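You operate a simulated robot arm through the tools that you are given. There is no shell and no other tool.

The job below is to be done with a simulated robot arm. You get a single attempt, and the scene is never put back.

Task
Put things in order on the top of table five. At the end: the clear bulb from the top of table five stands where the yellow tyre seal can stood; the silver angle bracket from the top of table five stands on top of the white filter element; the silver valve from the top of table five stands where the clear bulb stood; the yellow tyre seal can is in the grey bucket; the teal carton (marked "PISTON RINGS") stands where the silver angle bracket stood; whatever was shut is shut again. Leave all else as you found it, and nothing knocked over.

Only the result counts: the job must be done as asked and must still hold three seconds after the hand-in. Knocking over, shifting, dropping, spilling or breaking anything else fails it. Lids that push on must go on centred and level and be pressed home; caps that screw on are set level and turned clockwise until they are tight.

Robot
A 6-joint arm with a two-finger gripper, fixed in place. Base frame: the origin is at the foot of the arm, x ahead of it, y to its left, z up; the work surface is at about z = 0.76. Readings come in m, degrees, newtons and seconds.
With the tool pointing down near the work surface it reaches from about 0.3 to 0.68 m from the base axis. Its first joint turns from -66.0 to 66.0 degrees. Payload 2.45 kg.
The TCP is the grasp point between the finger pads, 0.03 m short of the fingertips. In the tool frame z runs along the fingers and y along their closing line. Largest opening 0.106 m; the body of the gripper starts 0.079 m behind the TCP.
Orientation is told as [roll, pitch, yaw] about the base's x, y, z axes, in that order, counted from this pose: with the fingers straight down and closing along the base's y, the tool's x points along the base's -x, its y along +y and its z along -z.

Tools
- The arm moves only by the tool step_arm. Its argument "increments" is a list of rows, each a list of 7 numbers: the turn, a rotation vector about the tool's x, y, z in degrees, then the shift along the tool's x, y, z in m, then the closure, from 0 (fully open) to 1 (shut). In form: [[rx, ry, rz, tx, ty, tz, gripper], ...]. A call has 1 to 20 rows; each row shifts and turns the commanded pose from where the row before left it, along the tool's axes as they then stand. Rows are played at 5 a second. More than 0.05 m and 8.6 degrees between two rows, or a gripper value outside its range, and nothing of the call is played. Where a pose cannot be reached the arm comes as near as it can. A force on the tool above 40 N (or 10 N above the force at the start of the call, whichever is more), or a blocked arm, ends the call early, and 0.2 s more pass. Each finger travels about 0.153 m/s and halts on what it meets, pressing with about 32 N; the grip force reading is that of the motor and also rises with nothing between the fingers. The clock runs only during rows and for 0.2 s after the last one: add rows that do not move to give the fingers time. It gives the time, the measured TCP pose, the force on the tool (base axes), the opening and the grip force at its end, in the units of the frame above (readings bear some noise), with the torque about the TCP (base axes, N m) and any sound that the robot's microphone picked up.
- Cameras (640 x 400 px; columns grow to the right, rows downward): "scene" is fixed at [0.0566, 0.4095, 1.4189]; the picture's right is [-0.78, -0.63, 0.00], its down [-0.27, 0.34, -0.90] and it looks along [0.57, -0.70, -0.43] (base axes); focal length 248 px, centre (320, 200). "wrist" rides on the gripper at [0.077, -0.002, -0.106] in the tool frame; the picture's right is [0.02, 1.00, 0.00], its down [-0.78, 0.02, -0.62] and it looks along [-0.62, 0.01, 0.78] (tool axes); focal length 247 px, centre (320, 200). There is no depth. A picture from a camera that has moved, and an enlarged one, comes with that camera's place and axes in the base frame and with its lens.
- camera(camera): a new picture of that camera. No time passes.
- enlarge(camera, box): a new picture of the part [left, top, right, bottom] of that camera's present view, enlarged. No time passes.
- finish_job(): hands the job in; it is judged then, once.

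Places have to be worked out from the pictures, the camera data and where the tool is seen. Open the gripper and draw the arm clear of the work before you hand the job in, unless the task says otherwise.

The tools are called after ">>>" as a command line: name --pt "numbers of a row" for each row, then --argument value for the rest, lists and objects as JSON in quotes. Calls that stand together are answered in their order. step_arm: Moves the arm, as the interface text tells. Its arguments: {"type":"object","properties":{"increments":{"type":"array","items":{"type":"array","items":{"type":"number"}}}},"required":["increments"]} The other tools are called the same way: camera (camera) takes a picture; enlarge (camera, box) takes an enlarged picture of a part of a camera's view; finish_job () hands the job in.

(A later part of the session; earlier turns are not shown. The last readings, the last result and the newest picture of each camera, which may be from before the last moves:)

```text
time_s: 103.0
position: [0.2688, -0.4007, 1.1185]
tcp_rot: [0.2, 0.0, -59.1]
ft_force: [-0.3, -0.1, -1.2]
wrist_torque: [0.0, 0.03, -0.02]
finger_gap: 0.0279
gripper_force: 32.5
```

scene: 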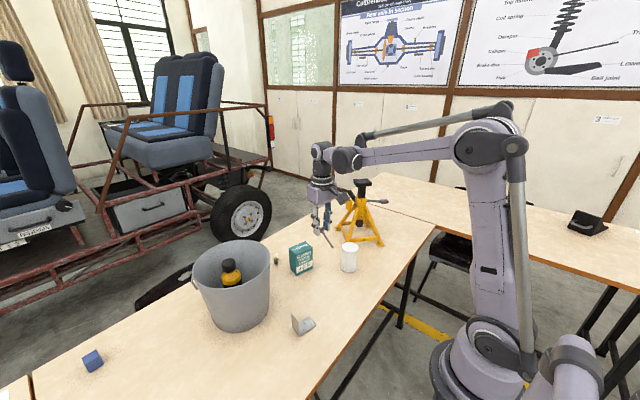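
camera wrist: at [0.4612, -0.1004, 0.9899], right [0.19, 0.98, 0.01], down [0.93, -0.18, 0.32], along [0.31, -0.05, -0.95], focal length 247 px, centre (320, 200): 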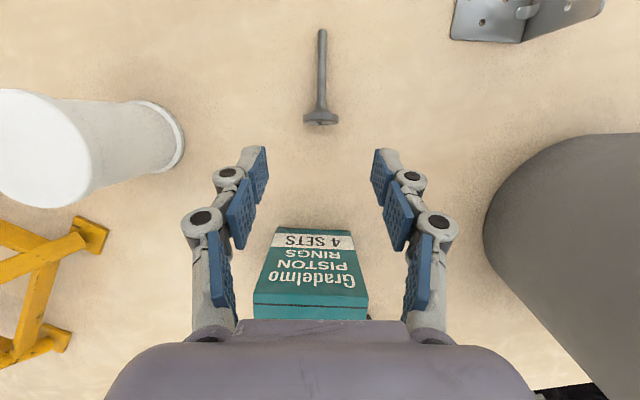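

Now I move out a little and tilt the tool outward to 60°, which should bring the valve upright.

>>> step_arm --pt "0 0 0 -0.04 0 0 0.77" --pt "0 0 0 -0.04 0 0 0.77" --pt "0 -7.5 0 0 0 0 0.77" --pt "0 -7.5 0 0 0 0 0.77" --pt "0 -7.5 0 0 0 0 0.77" --pt "0 -7.5 0 0 0 0 0.77" --pt "0 -7.5 0 0 0 0 0.77" --pt "0 -7.5 0 0 0 0 0.77" --pt "0 -7.5 0 0 0 0 0.77" --pt "0 -7.5 0 0 0 0 0.77" --pt "0 0 0 0 0 0 0.77"

>>> camera --camera "wrist"

>>> camera --camera "scene"

```text
time_s: 105.4
position: [0.3096, -0.4685, 1.1198]
tcp_rot: [0.3, -60.1, -59.3]
ft_force: [-0.6, -0.5, -0.1]
wrist_torque: [0.04, 0.01, -0.06]
finger_gap: 0.0281
gripper_force: 32.1
```

```text
taken
camera wrist: at [0.242, -0.3589, 1.1067], right [0.85, 0.52, -0.02], down [-0.06, 0.13, 0.99], along [0.52, -0.84, 0.15], focal length 247 px, centre (320, 200)
```

wrist: 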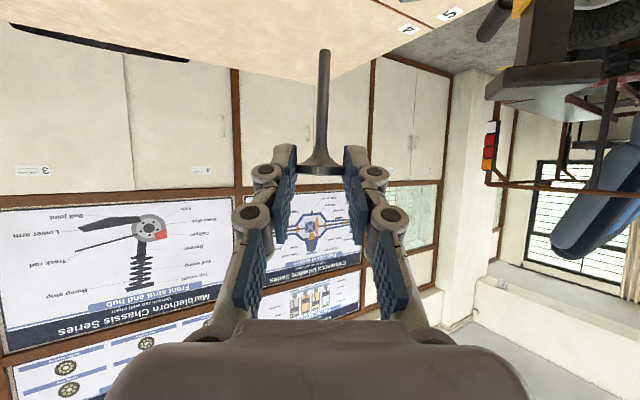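

```text
taken
```

scene: 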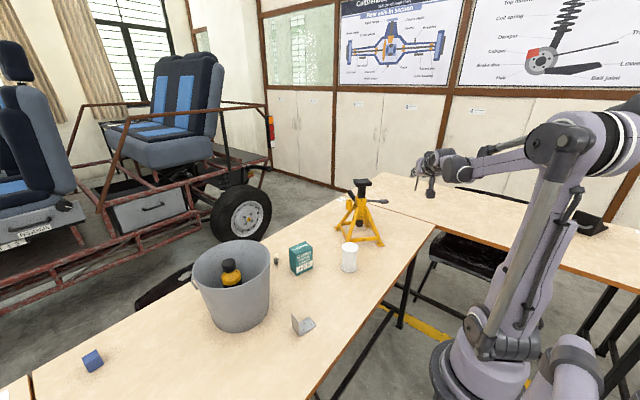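

>>> enlarge --camera "wrist" --box '[260, 40, 390, 190]'

>>> enlarge --camera "scene" --box '[405, 145, 455, 205]'

```text
2.67 times, centred on (325, 115) of wrist
camera zoom: at [0.242, -0.3589, 1.1067], right [0.85, 0.52, -0.02], down [-0.06, 0.13, 0.99], along [0.52, -0.84, 0.15], focal length 659 px, centre (307, 427)
```

zoom: 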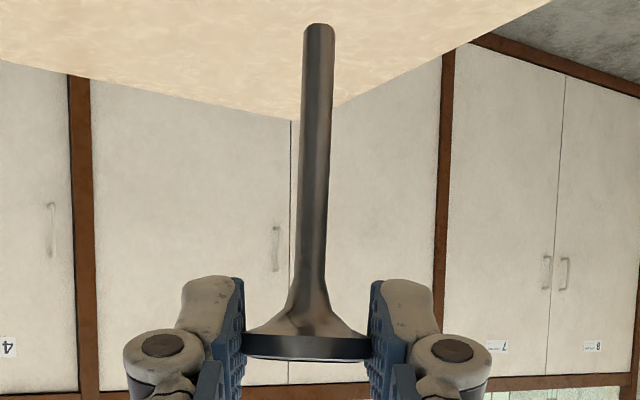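

```text
6.67 times, centred on (430, 175) of scene
camera zoom: at [0.0566, 0.4095, 1.4189], right [-0.78, -0.63, 0.0], down [-0.27, 0.34, -0.9], along [0.57, -0.7, -0.43], focal length 1654 px, centre (-413, 367)
```

zoom: 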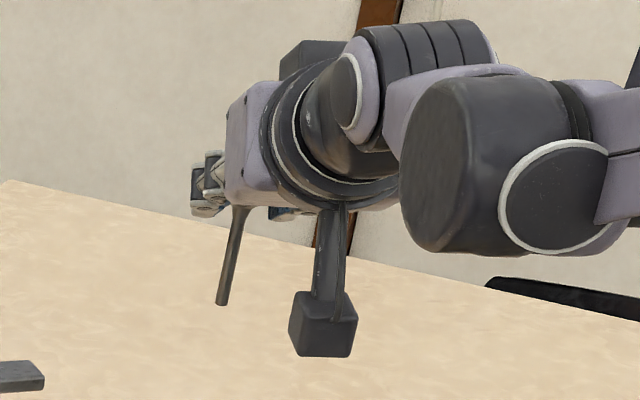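

>>> enlarge --camera "wrist" --box '[290, 140, 350, 185]'

>>> enlarge --camera "wrist" --box '[305, 40, 345, 70]'

```text
8.89 times, centred on (320, 162) of wrist
camera zoom: at [0.242, -0.3589, 1.1067], right [0.85, 0.52, -0.02], down [-0.06, 0.13, 0.99], along [0.52, -0.84, 0.15], focal length 2195 px, centre (320, 533)
```

zoom: 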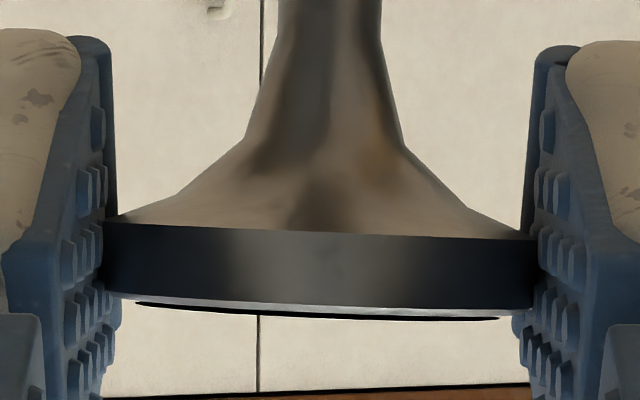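

```text
13.33 times, centred on (325, 55) of wrist
camera zoom: at [0.242, -0.3589, 1.1067], right [0.85, 0.52, -0.02], down [-0.06, 0.13, 0.99], along [0.52, -0.84, 0.15], focal length 3293 px, centre (253, 2133)
```

zoom: 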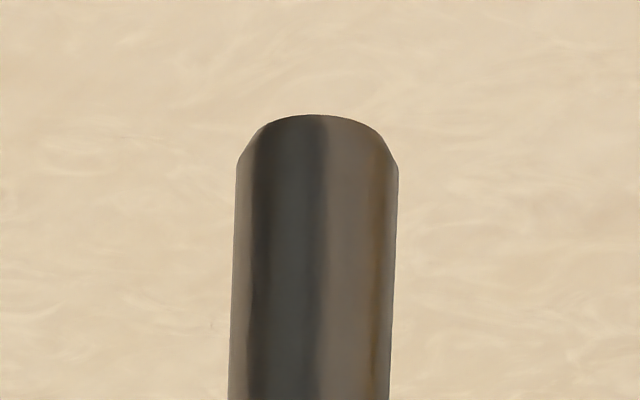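

The rim is edge-on level in the radial direction and shows a 1.7° sideways lean. I trim that roll and move down to just above the bulb's old spot.

>>> step_arm --pt "0.85 0 -1.472 0 0 0 0.77" --pt "0 0 0 0.0206 -0.0029 0.0271 0.77" --pt "0 0 0 0.0206 -0.0029 0.0271 0.77" --pt "0 0 0 0.0206 -0.0029 0.0271 0.77" --pt "0 0 0 0.0206 -0.0029 0.0271 0.77" --pt "0 0 0 0.0206 -0.0029 0.0271 0.77" --pt "0 0 0 0.0206 -0.0029 0.0271 0.77" --pt "0 0 0 0.0206 -0.0029 0.0271 0.77" --pt "0 0 0 0 0 0 0.77"

>>> camera --camera "wrist"

>>> enlarge --camera "wrist" --box '[290, 140, 350, 185]'

>>> enlarge --camera "scene" --box '[380, 190, 440, 250]'

```text
time_s: 107.4
position: [0.334, -0.5624, 0.8992]
tcp_rot: [-3.1, -60.0, -56.2]
ft_force: [0.6, -0.2, -1.0]
wrist_torque: [-0.05, -0.01, -0.01]
finger_gap: 0.0278
gripper_force: 32.0
```

```text
taken
camera wrist: at [0.2664, -0.4532, 0.8856], right [0.85, 0.52, -0.05], down [-0.04, 0.15, 0.99], along [0.52, -0.84, 0.15], focal length 247 px, centre (320, 200)
```

wrist: 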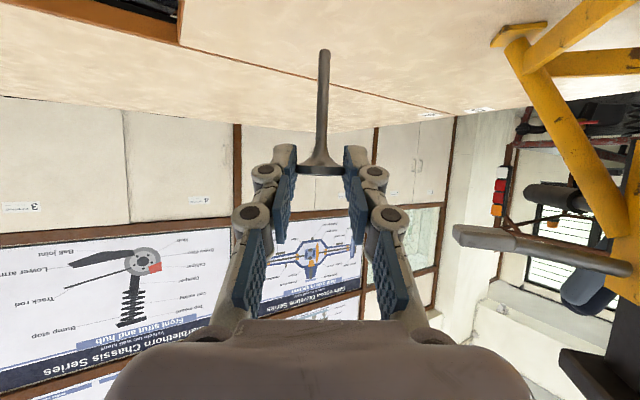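

```text
8.89 times, centred on (320, 162) of wrist
camera zoom: at [0.2664, -0.4532, 0.8856], right [0.85, 0.52, -0.05], down [-0.04, 0.15, 0.99], along [0.52, -0.84, 0.15], focal length 2195 px, centre (320, 533)
```

zoom: 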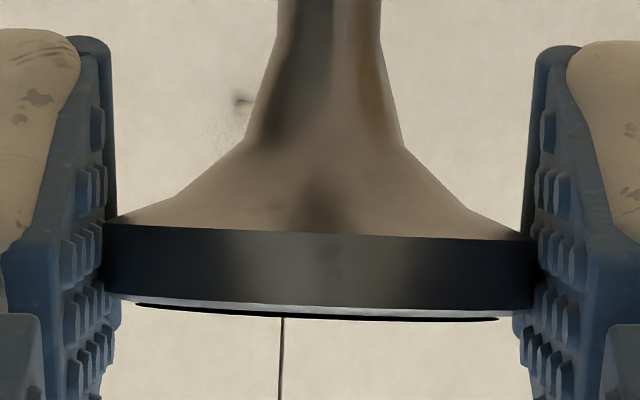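

```text
6.67 times, centred on (410, 220) of scene
camera zoom: at [0.0566, 0.4095, 1.4189], right [-0.78, -0.63, 0.0], down [-0.27, 0.34, -0.9], along [0.57, -0.7, -0.43], focal length 1654 px, centre (-280, 67)
```

zoom: 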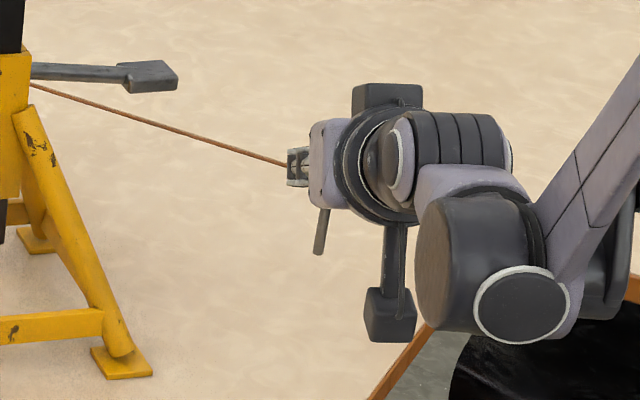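

>>> enlarge --camera "wrist" --box '[290, 40, 350, 85]'

>>> enlarge --camera "wrist" --box '[290, 95, 350, 140]'

>>> enlarge --camera "scene" --box '[395, 215, 425, 235]'

```text
8.89 times, centred on (320, 62) of wrist
camera zoom: at [0.2664, -0.4532, 0.8856], right [0.85, 0.52, -0.05], down [-0.04, 0.15, 0.99], along [0.52, -0.84, 0.15], focal length 2195 px, centre (320, 1422)
```

zoom: 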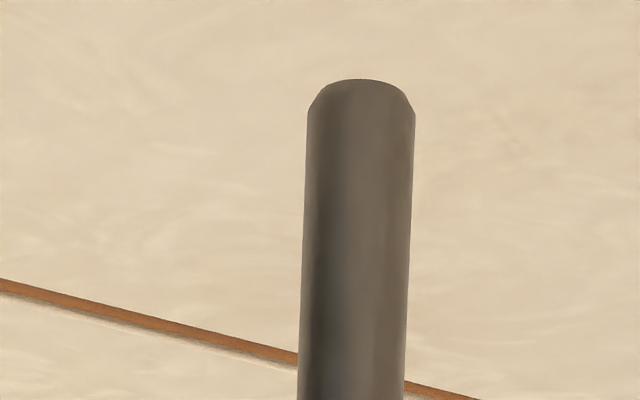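

```text
8.89 times, centred on (320, 118) of wrist
camera zoom: at [0.2664, -0.4532, 0.8856], right [0.85, 0.52, -0.05], down [-0.04, 0.15, 0.99], along [0.52, -0.84, 0.15], focal length 2195 px, centre (320, 933)
```

zoom: 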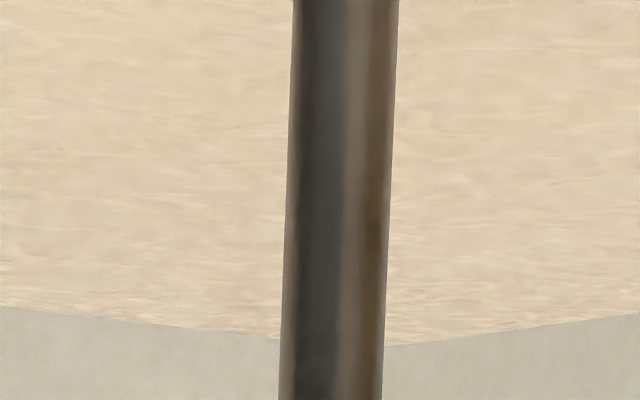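

```text
16.00 times, centred on (410, 225) of scene
camera zoom: at [0.0566, 0.4095, 1.4189], right [-0.78, -0.63, 0.0], down [-0.27, 0.34, -0.9], along [0.57, -0.7, -0.43], focal length 3970 px, centre (-1120, -200)
```

zoom: 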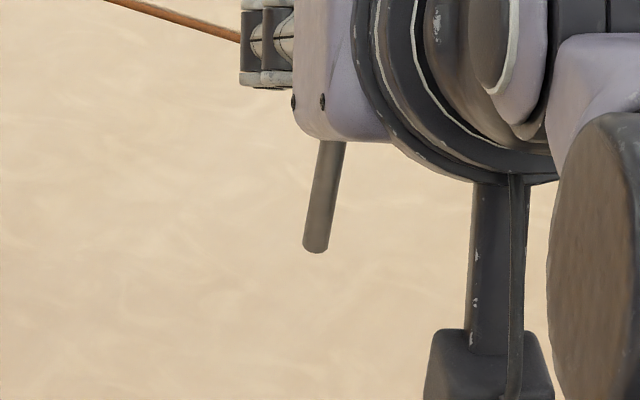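

The stem is now vertical within about half a degree by both cameras. I shift 8 mm sideways toward the exact bulb spot and lower to about 1 cm above contact.

>>> step_arm --pt "0 0 0 0.0147 0.0031 0.0077 0.77" --pt "0 0 0 0.0147 0.0031 0.0077 0.77" --pt "0 0 0 0.0147 0.0032 0.0077 0.77" --pt "0 0 0 0 0 0 0.77"

>>> camera --camera "wrist"

>>> enlarge --camera "scene" --box '[390, 220, 420, 250]'

```text
time_s: 108.4
position: [0.3408, -0.5563, 0.8489]
tcp_rot: [-3.1, -59.9, -56.3]
ft_force: [-0.4, 0.1, -0.4]
wrist_torque: [-0.01, 0.02, 0.0]
finger_gap: 0.0281
gripper_force: 31.2
```

```text
taken
camera wrist: at [0.272, -0.4471, 0.837], right [0.85, 0.52, -0.05], down [-0.04, 0.15, 0.99], along [0.52, -0.84, 0.15], focal length 247 px, centre (320, 200)
```

wrist: 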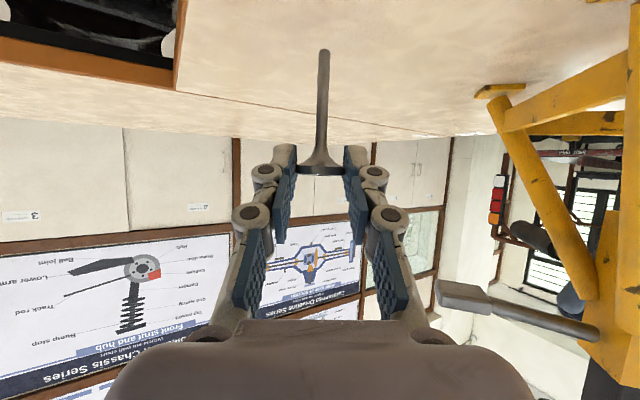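

```text
13.33 times, centred on (405, 235) of scene
camera zoom: at [0.0566, 0.4095, 1.4189], right [-0.78, -0.63, 0.0], down [-0.27, 0.34, -0.9], along [0.57, -0.7, -0.43], focal length 3308 px, centre (-813, -267)
```

zoom: 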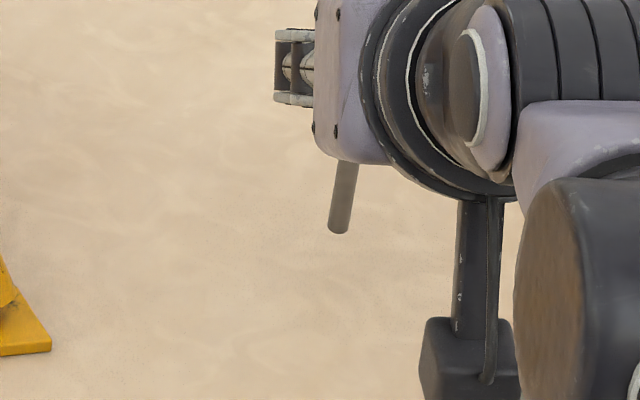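

Within about 3 mm of the bulb's spot. I trim that and lower toward contact.

>>> step_arm --pt "0 0 0 0.0047 0.0001 0.001 0.77" --pt "0 0 0 0.0046 0.0001 0.0009 0.77" --pt "0 0 0 0 0 0 0.77"

>>> enlarge --camera "wrist" --box '[290, 40, 350, 85]'

>>> enlarge --camera "scene" --box '[390, 220, 420, 250]'

```text
time_s: 109.2
position: [0.3378, -0.5536, 0.84]
tcp_rot: [-3.2, -59.9, -56.4]
ft_force: [0.7, -0.2, -0.3]
wrist_torque: [0.02, -0.01, 0.02]
finger_gap: 0.0284
gripper_force: 32.0
```

```text
8.89 times, centred on (320, 62) of wrist
camera zoom: at [0.2702, -0.4441, 0.8284], right [0.85, 0.52, -0.05], down [-0.04, 0.15, 0.99], along [0.52, -0.84, 0.15], focal length 2195 px, centre (320, 1422)
```

zoom: 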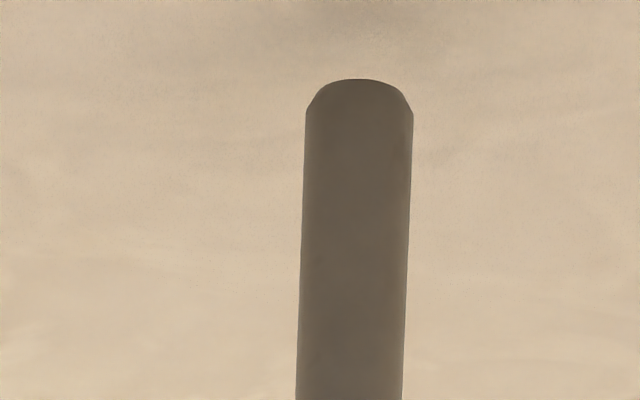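

```text
13.33 times, centred on (405, 235) of scene
camera zoom: at [0.0566, 0.4095, 1.4189], right [-0.78, -0.63, 0.0], down [-0.27, 0.34, -0.9], along [0.57, -0.7, -0.43], focal length 3308 px, centre (-813, -267)
```

zoom: 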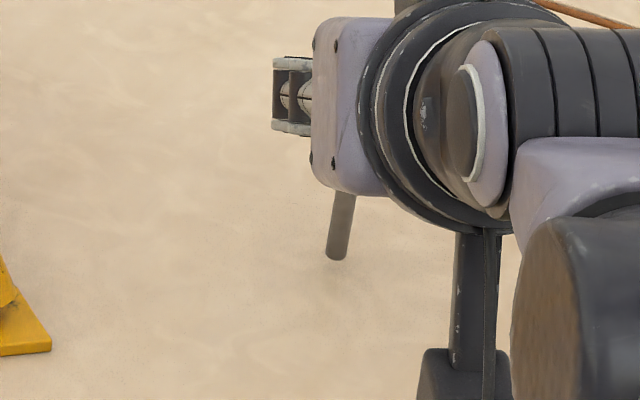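

>>> step_arm --pt "0 0 0 0.0007 0 0.0004 0.77" --pt "0 0 0 0.0007 0 0.0004 0.77" --pt "0 0 0 0 0 0 0.77" --pt "0 0 0 0 0 0 0.77"

```text
time_s: 110.2
position: [0.3401, -0.5538, 0.8398]
tcp_rot: [-3.1, -60.0, -56.2]
ft_force: [0.7, -0.1, -0.2]
wrist_torque: [0.01, -0.01, 0.0]
finger_gap: 0.028
gripper_force: 32.1
```

>>> step_arm --pt "0 0 0 0.0007 0 0.0004 0.77" --pt "0 0 0 0 0 0 0.77" --pt "0 0 0 0 0 0 0.77"

>>> enlarge --camera "wrist" --box '[290, 40, 350, 85]'

>>> enlarge --camera "scene" --box '[395, 230, 415, 250]'

```text
time_s: 111.0
position: [0.3394, -0.5528, 0.8398]
tcp_rot: [-3.2, -60.0, -56.3]
ft_force: [0.0, -0.2, 0.1]
wrist_torque: [-0.01, -0.03, -0.03]
finger_gap: 0.0281
gripper_force: 32.3
```

```text
8.89 times, centred on (320, 62) of wrist
camera zoom: at [0.2706, -0.4439, 0.8262], right [0.85, 0.52, -0.05], down [-0.04, 0.15, 0.99], along [0.52, -0.84, 0.15], focal length 2195 px, centre (320, 1422)
```

zoom: 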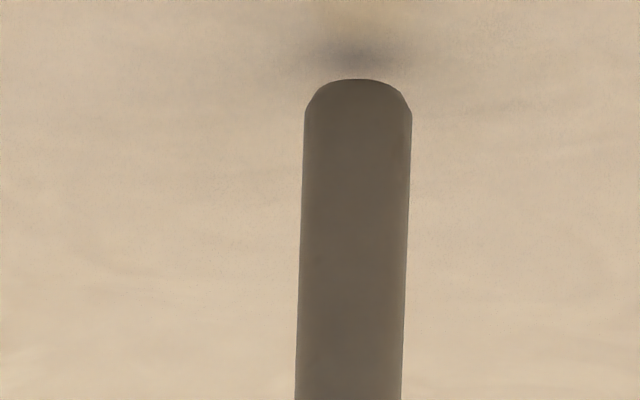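

```text
16.00 times, centred on (405, 240) of scene
camera zoom: at [0.0566, 0.4095, 1.4189], right [-0.78, -0.63, 0.0], down [-0.27, 0.34, -0.9], along [0.57, -0.7, -0.43], focal length 3970 px, centre (-1040, -440)
```

zoom: 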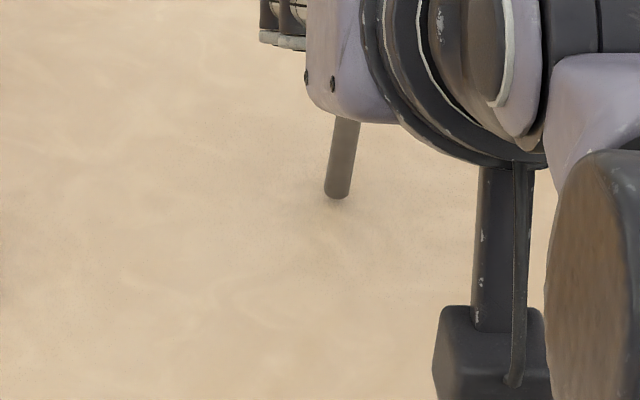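

>>> step_arm --pt "0 0 0 0.0007 0 0.0004 0.77" --pt "0 0 0 0.0007 0 0.0004 0.77" --pt "0 0 0 0 0 0 0.77"

>>> enlarge --camera "wrist" --box '[290, 40, 350, 85]'

```text
time_s: 111.8
position: [0.3398, -0.5529, 0.8382]
tcp_rot: [-3.2, -60.0, -56.3]
ft_force: [0.3, 0.0, -0.3]
wrist_torque: [0.02, 0.0, 0.0]
finger_gap: 0.0279
gripper_force: 32.3
```

```text
8.89 times, centred on (320, 62) of wrist
camera zoom: at [0.2708, -0.4437, 0.8251], right [0.85, 0.52, -0.05], down [-0.04, 0.15, 0.99], along [0.52, -0.84, 0.15], focal length 2195 px, centre (320, 1422)
```

zoom: 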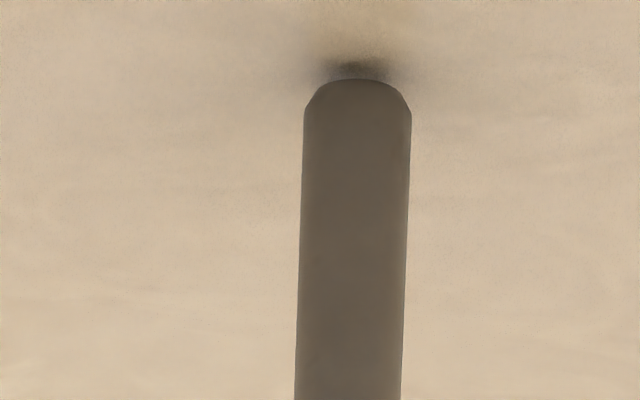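

The tip is about a millimetre from the table. I continue in half-millimetre steps.

>>> step_arm --pt "0 0 0 0.0005 0 0.00025 0.77" --pt "0 0 0 0.0004 0 0.00025 0.77" --pt "0 0 0 0 0 0 0.77"

>>> enlarge --camera "wrist" --box '[290, 40, 350, 85]'

```text
time_s: 112.6
position: [0.3391, -0.5526, 0.8368]
tcp_rot: [-3.2, -59.9, -56.3]
ft_force: [0.3, 0.1, -1.0]
wrist_torque: [0.01, -0.01, 0.08]
finger_gap: 0.0283
gripper_force: 32.0
```

```text
8.89 times, centred on (320, 62) of wrist
camera zoom: at [0.2711, -0.4434, 0.8238], right [0.85, 0.52, -0.05], down [-0.04, 0.15, 0.99], along [0.52, -0.84, 0.15], focal length 2195 px, centre (320, 1422)
```

zoom: 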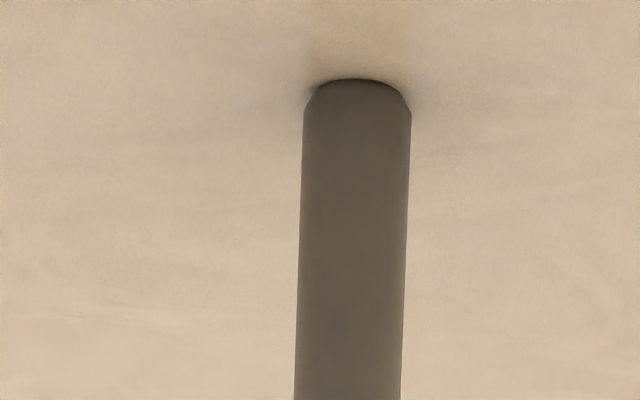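

>>> step_arm --pt "0 0 0 0.0003 0 0.00015 0.77" --pt "0 0 0 0 0 0 0.77" --pt "0 0 0 0 0 0 0.77"

```text
time_s: 113.4
position: [0.3392, -0.5524, 0.8356]
tcp_rot: [-3.1, -60.0, -56.3]
ft_force: [1.1, 0.1, 7.0]
wrist_torque: [-0.08, -0.12, 0.0]
finger_gap: 0.0281
gripper_force: 32.0
```

Contact at 7 N. I ease the grip in small steps while it stays pressed on the table, so the flat tip can seat itself, and watch the forces.

>>> step_arm --pt "0 0 0 0 0 0 0.76" --pt "0 0 0 0 0 0 0.75" --pt "0 0 0 0 0 0 0.745" --pt "0 0 0 0 0 0 0.745"

>>> enlarge --camera "wrist" --box '[290, 40, 350, 85]'

```text
time_s: 114.4
position: [0.3392, -0.5542, 0.8366]
tcp_rot: [-3.1, -60.0, -56.3]
ft_force: [2.3, -1.0, 8.6]
wrist_torque: [-0.21, -0.21, 0.01]
finger_gap: 0.028
gripper_force: 31.6
```

```text
8.89 times, centred on (320, 62) of wrist
camera zoom: at [0.271, -0.4434, 0.8233], right [0.85, 0.52, -0.05], down [-0.04, 0.15, 0.99], along [0.52, -0.84, 0.15], focal length 2195 px, centre (320, 1422)
```

zoom: 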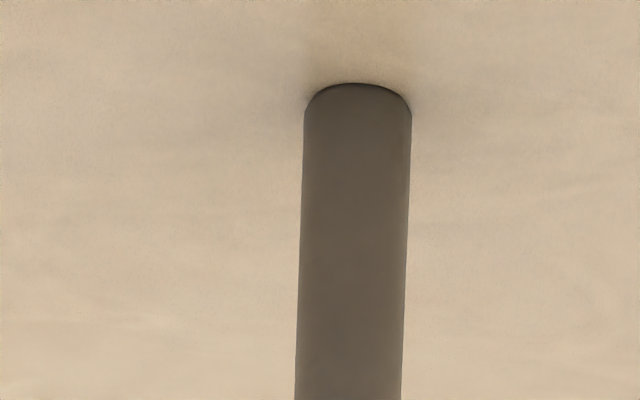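

>>> step_arm --pt "0 0 0 0 0 0 0.74" --pt "0 0 0 0 0 0 0.74"

>>> enlarge --camera "wrist" --box '[290, 140, 350, 185]'

```text
time_s: 115.0
position: [0.3406, -0.554, 0.8355]
tcp_rot: [-3.0, -59.9, -56.3]
ft_force: [-0.2, 0.8, -0.2]
wrist_torque: [-0.01, -0.01, 0.02]
finger_gap: 0.0287
gripper_force: 9.9
```

```text
8.89 times, centred on (320, 162) of wrist
camera zoom: at [0.2708, -0.4433, 0.823], right [0.85, 0.52, -0.05], down [-0.04, 0.15, 0.99], along [0.52, -0.84, 0.15], focal length 2195 px, centre (320, 533)
```

zoom: 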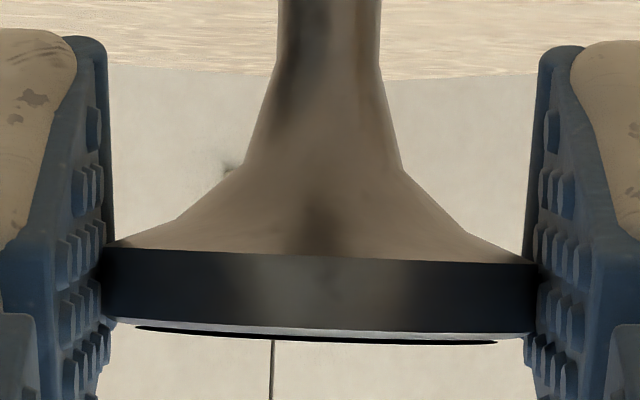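

>>> enlarge --camera "wrist" --box '[290, 40, 350, 85]'

>>> enlarge --camera "scene" --box '[395, 230, 415, 250]'

```text
8.89 times, centred on (320, 62) of wrist
camera zoom: at [0.2708, -0.4433, 0.823], right [0.85, 0.52, -0.05], down [-0.04, 0.15, 0.99], along [0.52, -0.84, 0.15], focal length 2195 px, centre (320, 1422)
```

zoom: 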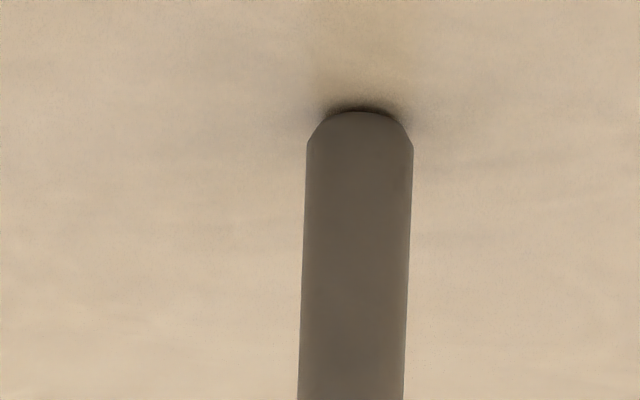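

```text
16.00 times, centred on (405, 240) of scene
camera zoom: at [0.0566, 0.4095, 1.4189], right [-0.78, -0.63, 0.0], down [-0.27, 0.34, -0.9], along [0.57, -0.7, -0.43], focal length 3970 px, centre (-1040, -440)
```

zoom: 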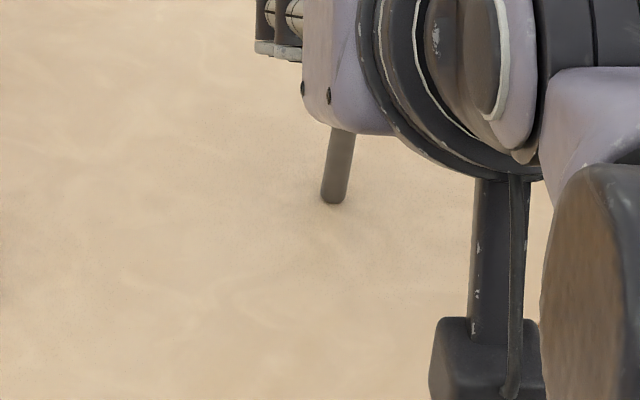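

The stored push popped the valve up about 1.2 mm inside the lighter grip, which likely caused the first topple too. So I need near-zero preload: with the lighter grip held, I lower about 1 mm and look.

>>> step_arm --pt "0 0 0 0.0004 0 0.00025 0.74" --pt "0 0 0 0.0004 0 0.00025 0.74" --pt "0 0 0 0 0 0 0.74"

>>> enlarge --camera "wrist" --box '[290, 40, 350, 85]'

>>> enlarge --camera "wrist" --box '[290, 95, 350, 140]'

>>> enlarge --camera "wrist" --box '[290, 140, 350, 185]'

```text
time_s: 115.8
position: [0.3379, -0.553, 0.835]
tcp_rot: [-3.1, -59.9, -56.4]
ft_force: [-0.4, -0.2, -0.3]
wrist_torque: [0.03, 0.0, -0.02]
finger_gap: 0.0283
gripper_force: 21.1
```

```text
8.89 times, centred on (320, 62) of wrist
camera zoom: at [0.2702, -0.443, 0.8221], right [0.85, 0.52, -0.05], down [-0.04, 0.15, 0.99], along [0.52, -0.84, 0.15], focal length 2195 px, centre (320, 1422)
```

zoom: 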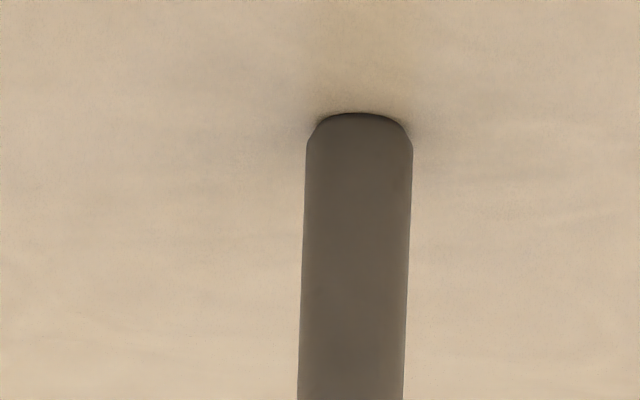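

```text
8.89 times, centred on (320, 118) of wrist
camera zoom: at [0.2702, -0.443, 0.8221], right [0.85, 0.52, -0.05], down [-0.04, 0.15, 0.99], along [0.52, -0.84, 0.15], focal length 2195 px, centre (320, 933)
```

zoom: 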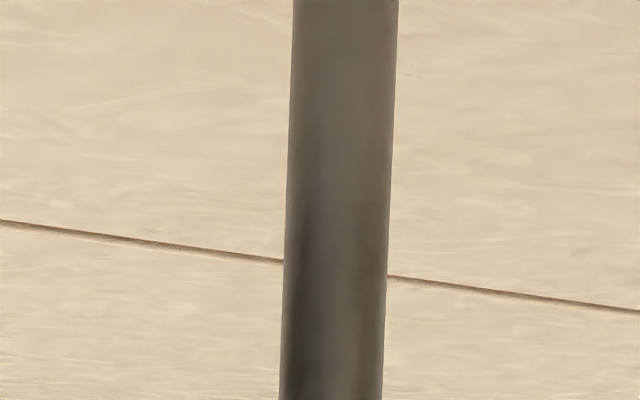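

```text
8.89 times, centred on (320, 162) of wrist
camera zoom: at [0.2702, -0.443, 0.8221], right [0.85, 0.52, -0.05], down [-0.04, 0.15, 0.99], along [0.52, -0.84, 0.15], focal length 2195 px, centre (320, 533)
```

zoom: 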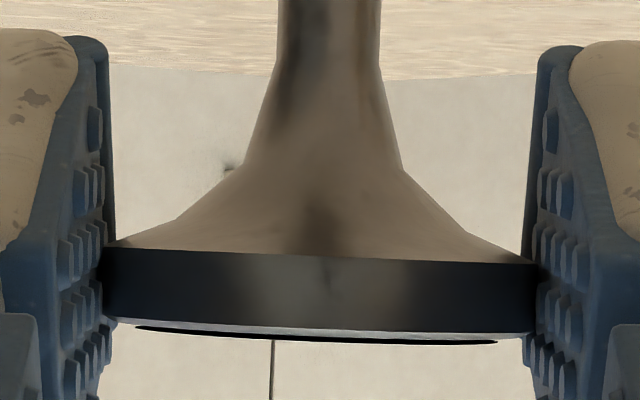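

The tip is now right at the table with no load. I reduce the grip in very small steps so the valve settles the last fraction of a millimetre while still guided.

>>> step_arm --pt "0 0 0 0 0 0 0.738" --pt "0 0 0 0 0 0 0.736" --pt "0 0 0 0 0 0 0.736"

>>> enlarge --camera "wrist" --box '[290, 40, 350, 85]'

```text
time_s: 116.6
position: [0.3384, -0.5522, 0.8352]
tcp_rot: [-3.1, -59.9, -56.3]
ft_force: [-0.5, -0.2, 0.1]
wrist_torque: [0.0, 0.02, -0.01]
finger_gap: 0.0287
gripper_force: 9.9
```

```text
8.89 times, centred on (320, 62) of wrist
camera zoom: at [0.2703, -0.443, 0.8221], right [0.85, 0.52, -0.05], down [-0.04, 0.15, 0.99], along [0.52, -0.84, 0.15], focal length 2195 px, centre (320, 1422)
```

zoom: 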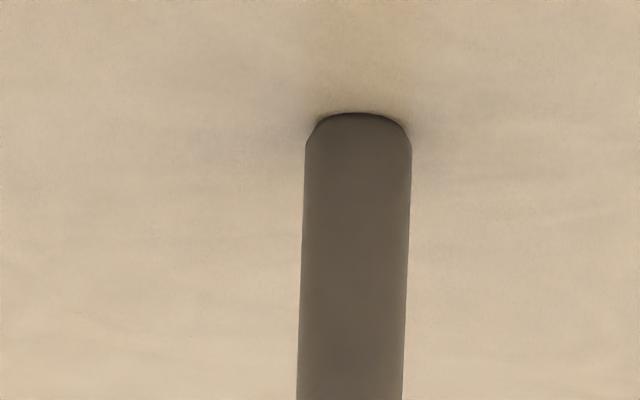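

>>> step_arm --pt "0 0 0 0 0 0 0.735" --pt "0 0 0 0 0 0 0.734" --pt "0 0 0 0 0 0 0.734"

>>> enlarge --camera "wrist" --box '[290, 40, 350, 85]'

>>> enlarge --camera "wrist" --box '[290, 140, 350, 185]'

```text
time_s: 117.4
position: [0.34, -0.5536, 0.8343]
tcp_rot: [-3.1, -60.1, -56.3]
ft_force: [-0.6, -0.7, 0.1]
wrist_torque: [0.01, -0.05, 0.01]
finger_gap: 0.0291
gripper_force: 1.0
```

```text
8.89 times, centred on (320, 62) of wrist
camera zoom: at [0.2703, -0.443, 0.8221], right [0.85, 0.52, -0.05], down [-0.04, 0.15, 0.99], along [0.52, -0.84, 0.15], focal length 2195 px, centre (320, 1422)
```

zoom: 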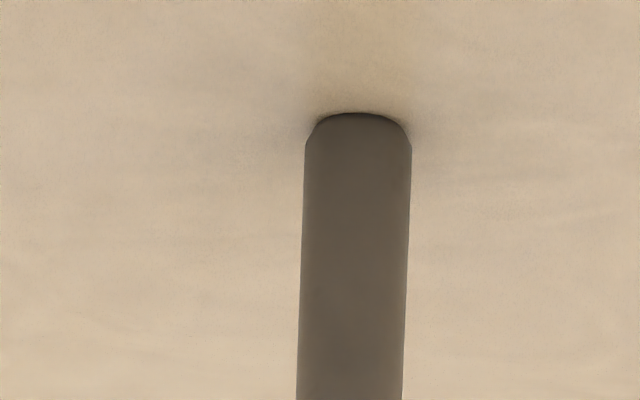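

```text
8.89 times, centred on (320, 162) of wrist
camera zoom: at [0.2703, -0.443, 0.8221], right [0.85, 0.52, -0.05], down [-0.04, 0.15, 0.99], along [0.52, -0.84, 0.15], focal length 2195 px, centre (320, 533)
```

zoom: 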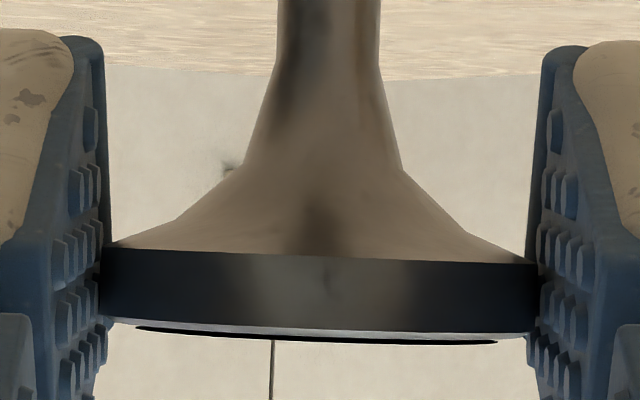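

Grip is down to 1 N and the valve has not moved. I open by the smallest further amounts.

>>> step_arm --pt "0 0 0 0 0 0 0.733" --pt "0 0 0 0 0 0 0.732" --pt "0 0 0 0 0 0 0.731" --pt "0 0 0 0 0 0 0.73" --pt "0 0 0 0 0 0 0.73"

>>> enlarge --camera "wrist" --box '[290, 40, 350, 85]'

>>> enlarge --camera "wrist" --box '[290, 140, 350, 185]'

```text
time_s: 118.6
position: [0.3393, -0.553, 0.8351]
tcp_rot: [-3.1, -59.9, -56.2]
ft_force: [-0.4, -0.4, -0.4]
wrist_torque: [-0.03, -0.03, 0.02]
finger_gap: 0.0293
gripper_force: 0.4
```

```text
8.89 times, centred on (320, 62) of wrist
camera zoom: at [0.2703, -0.443, 0.8221], right [0.85, 0.52, -0.05], down [-0.04, 0.15, 0.99], along [0.52, -0.84, 0.15], focal length 2195 px, centre (320, 1422)
```

zoom: 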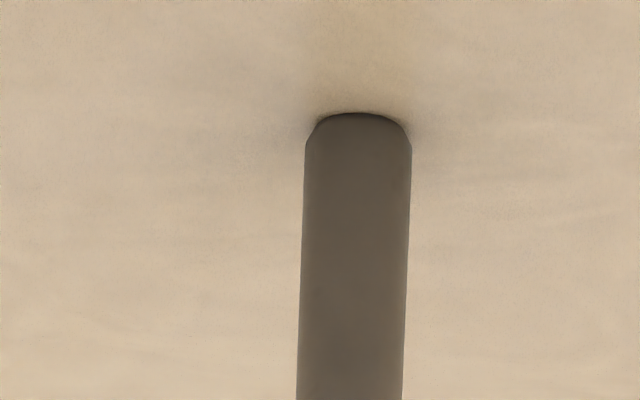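

```text
8.89 times, centred on (320, 162) of wrist
camera zoom: at [0.2703, -0.443, 0.8221], right [0.85, 0.52, -0.05], down [-0.04, 0.15, 0.99], along [0.52, -0.84, 0.15], focal length 2195 px, centre (320, 533)
```

zoom: 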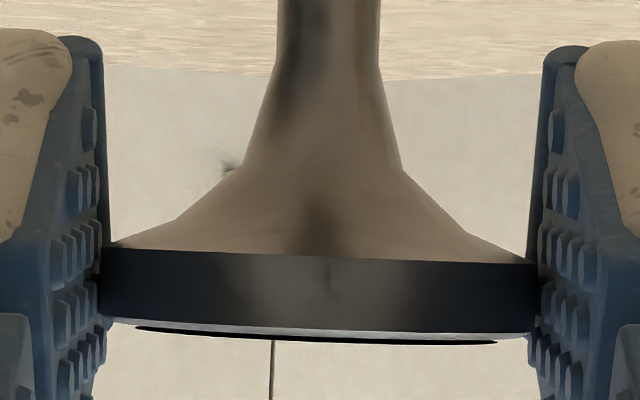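

>>> step_arm --pt "0 0 0 0 0 0 0.728" --pt "0 0 0 0 0 0 0.726" --pt "0 0 0 0 0 0 0.724" --pt "0 0 0 0 0 0 0.722" --pt "0 0 0 0 0 0 0.72" --pt "0 0 0 0 0 0 0.72"

>>> enlarge --camera "wrist" --box '[290, 40, 350, 85]'

>>> enlarge --camera "wrist" --box '[290, 140, 350, 185]'

```text
time_s: 120.0
position: [0.3389, -0.5509, 0.834]
tcp_rot: [-3.1, -60.1, -56.3]
ft_force: [0.8, -0.1, 0.2]
wrist_torque: [0.0, 0.02, 0.03]
finger_gap: 0.0293
gripper_force: 0.3
```

```text
8.89 times, centred on (320, 62) of wrist
camera zoom: at [0.2703, -0.443, 0.8221], right [0.85, 0.52, -0.05], down [-0.04, 0.15, 0.99], along [0.52, -0.84, 0.15], focal length 2195 px, centre (320, 1422)
```

zoom: 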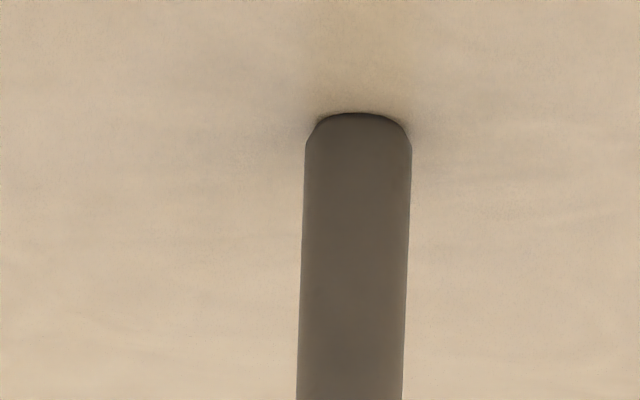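

```text
8.89 times, centred on (320, 162) of wrist
camera zoom: at [0.2703, -0.443, 0.8221], right [0.85, 0.52, -0.05], down [-0.04, 0.15, 0.99], along [0.52, -0.84, 0.15], focal length 2195 px, centre (320, 533)
```

zoom: 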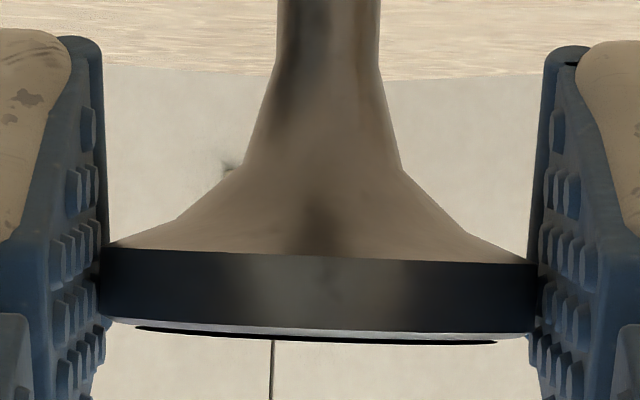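

Still steady at 0.3 N. I keep opening slowly to leave a few millimetres on each side.

>>> step_arm --pt "0 0 0 0 0 0 0.717" --pt "0 0 0 0 0 0 0.714" --pt "0 0 0 0 0 0 0.71" --pt "0 0 0 0 0 0 0.705" --pt "0 0 0 0 0 0 0.7" --pt "0 0 0 0 0 0 0.7"

>>> camera --camera "wrist"

>>> enlarge --camera "wrist" --box '[290, 140, 350, 185]'

```text
time_s: 121.4
position: [0.3395, -0.5526, 0.8354]
tcp_rot: [-3.1, -59.9, -56.3]
ft_force: [-0.3, 0.0, 0.6]
wrist_torque: [0.01, 0.0, 0.01]
finger_gap: 0.0316
gripper_force: 0.0
```

```text
taken
camera wrist: at [0.2703, -0.443, 0.8221], right [0.85, 0.52, -0.05], down [-0.04, 0.15, 0.99], along [0.52, -0.84, 0.15], focal length 247 px, centre (320, 200)
```

wrist: 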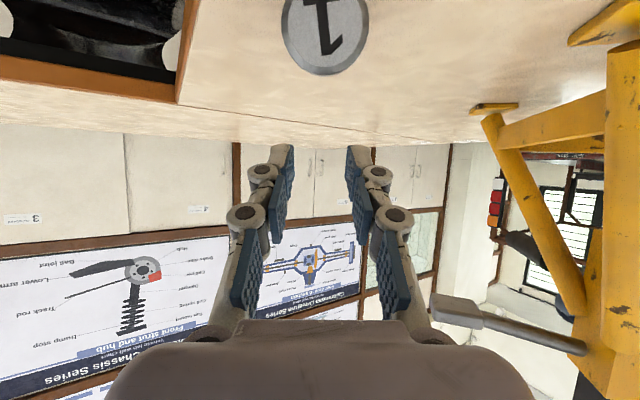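

```text
8.89 times, centred on (320, 162) of wrist
camera zoom: at [0.2703, -0.443, 0.8221], right [0.85, 0.52, -0.05], down [-0.04, 0.15, 0.99], along [0.52, -0.84, 0.15], focal length 2195 px, centre (320, 533)
```

zoom: 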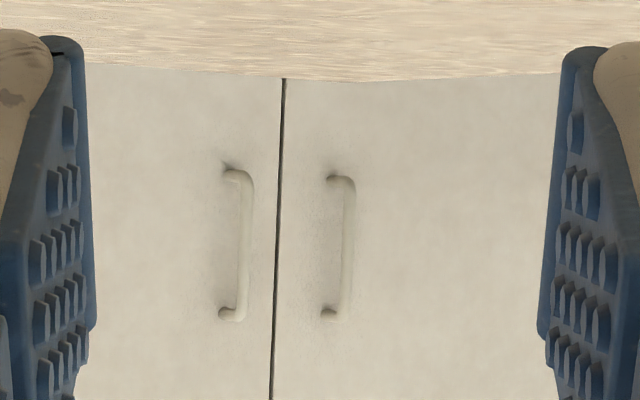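

The valve tipped inward this time: its remaining lean, about 1° toward me, was evidently too much. I look at how it lies now, since I need another regrasp and a more careful placement.

>>> enlarge --camera "scene" --box '[385, 215, 435, 260]'

>>> enlarge --camera "wrist" --box '[200, 0, 440, 160]'

```text
8.89 times, centred on (410, 238) of scene
camera zoom: at [0.0566, 0.4095, 1.4189], right [-0.78, -0.63, 0.0], down [-0.27, 0.34, -0.9], along [0.57, -0.7, -0.43], focal length 2206 px, centre (-480, -133)
```

zoom: 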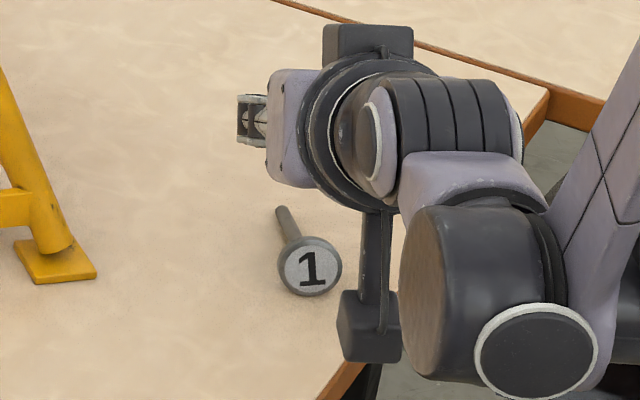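

```text
2.50 times, centred on (320, 80) of wrist
camera zoom: at [0.2703, -0.443, 0.8221], right [0.85, 0.52, -0.05], down [-0.04, 0.15, 0.99], along [0.52, -0.84, 0.15], focal length 617 px, centre (320, 500)
```

zoom: 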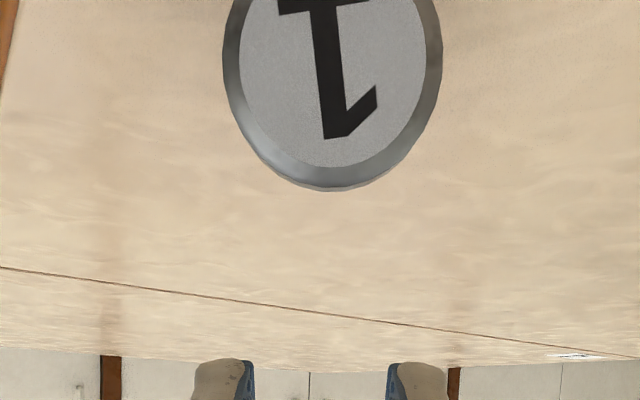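

The valve now lies with its head toward me at radial ≈0.614 and its stem outward. I raise the hand, undo the roll trim and return to a moderate tilt to pick it up by the head.

>>> step_arm --pt "0 0 0 -0.026 0.0008 -0.015 0.6" --pt "0 0 0 -0.026 0.0008 -0.015 0.4" --pt "0 0 0 -0.026 0.0008 -0.015 0.4" --pt "0 0 0 -0.026 0.0008 -0.015 0.4" --pt "-0.85 0 1.472 0 0 0 0.4" --pt "0 7 0 0 0 0 0.4" --pt "0 7 0 0 0 0 0.4" --pt "0 7 0 0 0 0 0.4" --pt "0 7 0 0 0 0 0.4" --pt "0 7 0 0 0 0 0.4" --pt "0 0 0 0 0 0 0.4"

>>> camera --camera "wrist"

>>> enlarge --camera "scene" --box '[370, 195, 440, 260]'

```text
time_s: 123.8
position: [0.3444, -0.5495, 0.9549]
tcp_rot: [0.2, -24.9, -59.1]
ft_force: [-0.1, -0.2, -0.8]
wrist_torque: [0.0, 0.03, 0.0]
finger_gap: 0.0636
gripper_force: 0.0
```

```text
taken
camera wrist: at [0.284, -0.4533, 1.0201], right [0.85, 0.53, -0.01], down [0.24, -0.38, 0.89], along [0.47, -0.76, -0.45], focal length 247 px, centre (320, 200)
```

wrist: 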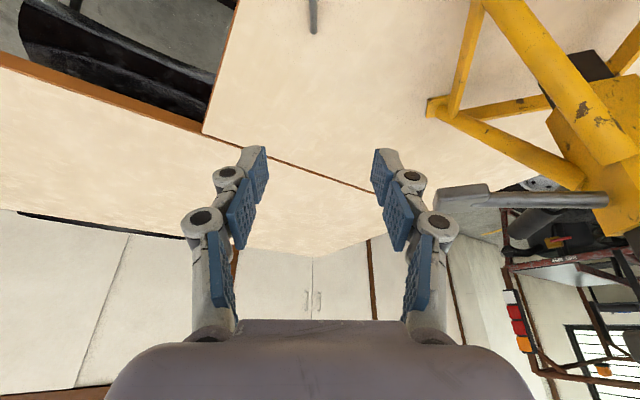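

```text
6.15 times, centred on (405, 228) of scene
camera zoom: at [0.0566, 0.4095, 1.4189], right [-0.78, -0.63, 0.0], down [-0.27, 0.34, -0.9], along [0.57, -0.7, -0.43], focal length 1527 px, centre (-203, 31)
```

zoom: 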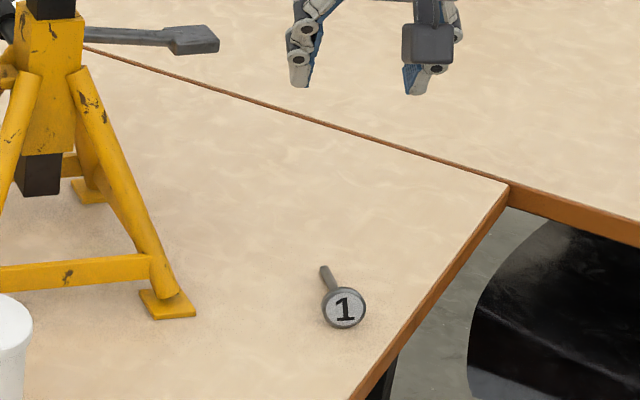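

Next I bring the tool vertical and move over the valve's head for a close look.

>>> step_arm --pt "0 8.4 0 0 0 0 0.4" --pt "0 8.3 0 0 0 0 0.4" --pt "0 8.2 0 0 0 0 0.4" --pt "0 0 0 0.017 -0.0055 0.02 0.4" --pt "0 0 0 0.017 -0.0055 0.02 0.4" --pt "0 0 0 0 0 0.03 0.4" --pt "0 0 0 0 0 0 0.4"

>>> camera --camera "wrist"

```text
time_s: 125.4
position: [0.3171, -0.5276, 0.885]
tcp_rot: [0.2, -0.1, -59.0]
ft_force: [-0.6, 0.1, 0.6]
wrist_torque: [0.01, 0.02, 0.01]
finger_gap: 0.0635
gripper_force: 0.1
```

```text
taken
camera wrist: at [0.2768, -0.4635, 0.9907], right [0.85, 0.53, 0.0], down [0.42, -0.66, 0.62], along [0.33, -0.53, -0.78], focal length 247 px, centre (320, 200)
```

wrist: 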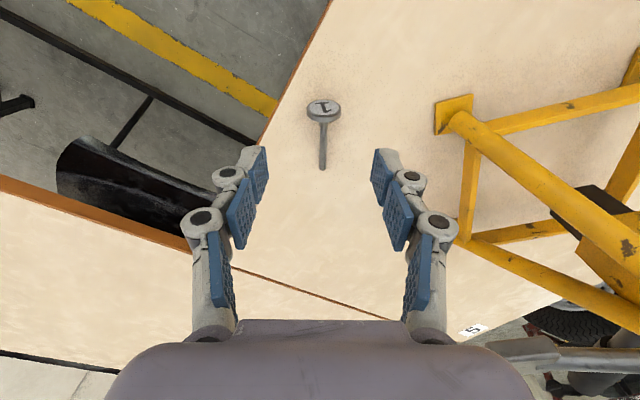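

The head is at radial 0.615, and I am almost exactly above it. I go down and grip it.

>>> step_arm --pt "0 0 0 0.0007 0.0005 0.0286 0.4" --pt "0 0 0 0.0007 0.0005 0.0286 0.4" --pt "0 0 0 0.0006 0.0005 0.0286 0.4" --pt "0 0 0 0 0 0 0.4"

>>> enlarge --camera "wrist" --box '[220, 80, 420, 240]'

```text
time_s: 126.4
position: [0.3199, -0.5242, 0.7994]
tcp_rot: [0.1, -0.1, -59.0]
ft_force: [-0.1, 0.4, 0.5]
wrist_torque: [0.0, -0.02, 0.02]
finger_gap: 0.0637
gripper_force: 0.1
```

```text
2.50 times, centred on (320, 160) of wrist
camera zoom: at [0.2781, -0.4607, 0.9061], right [0.85, 0.53, 0.0], down [0.42, -0.66, 0.62], along [0.33, -0.53, -0.78], focal length 617 px, centre (320, 300)
```

zoom: 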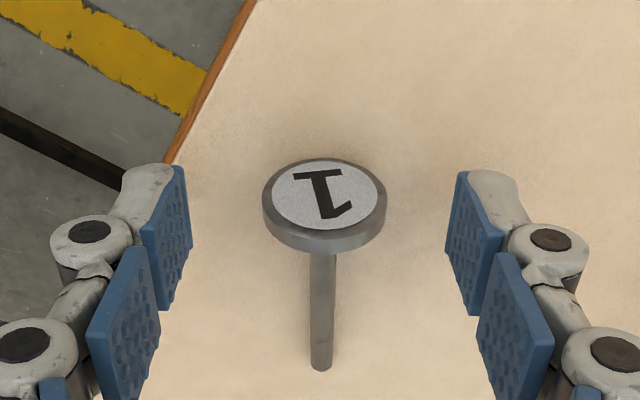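

>>> step_arm --pt "0 0 0 0 0 0 0.6" --pt "0 0 0 0 0 0 0.69" --pt "0 0 0 0 0 0 0.71" --pt "0 0 0 0 0 0 0.73" --pt "0 0 0 0 0 0 0.76" --pt "0 0 0 0 0 0 0.77" --pt "0 0 0 0 0 0 0.77"

>>> enlarge --camera "wrist" --box '[220, 80, 420, 240]'

```text
time_s: 128.0
position: [0.319, -0.5242, 0.7995]
tcp_rot: [0.2, -0.1, -59.0]
ft_force: [0.9, 0.3, 0.0]
wrist_torque: [-0.01, -0.04, 0.01]
finger_gap: 0.0282
gripper_force: 32.1
```

```text
2.50 times, centred on (320, 160) of wrist
camera zoom: at [0.278, -0.4608, 0.9064], right [0.85, 0.53, 0.0], down [0.42, -0.66, 0.62], along [0.33, -0.53, -0.78], focal length 617 px, centre (320, 300)
```

zoom: 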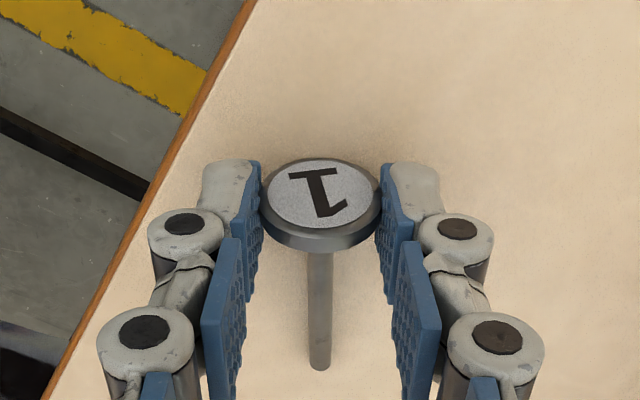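

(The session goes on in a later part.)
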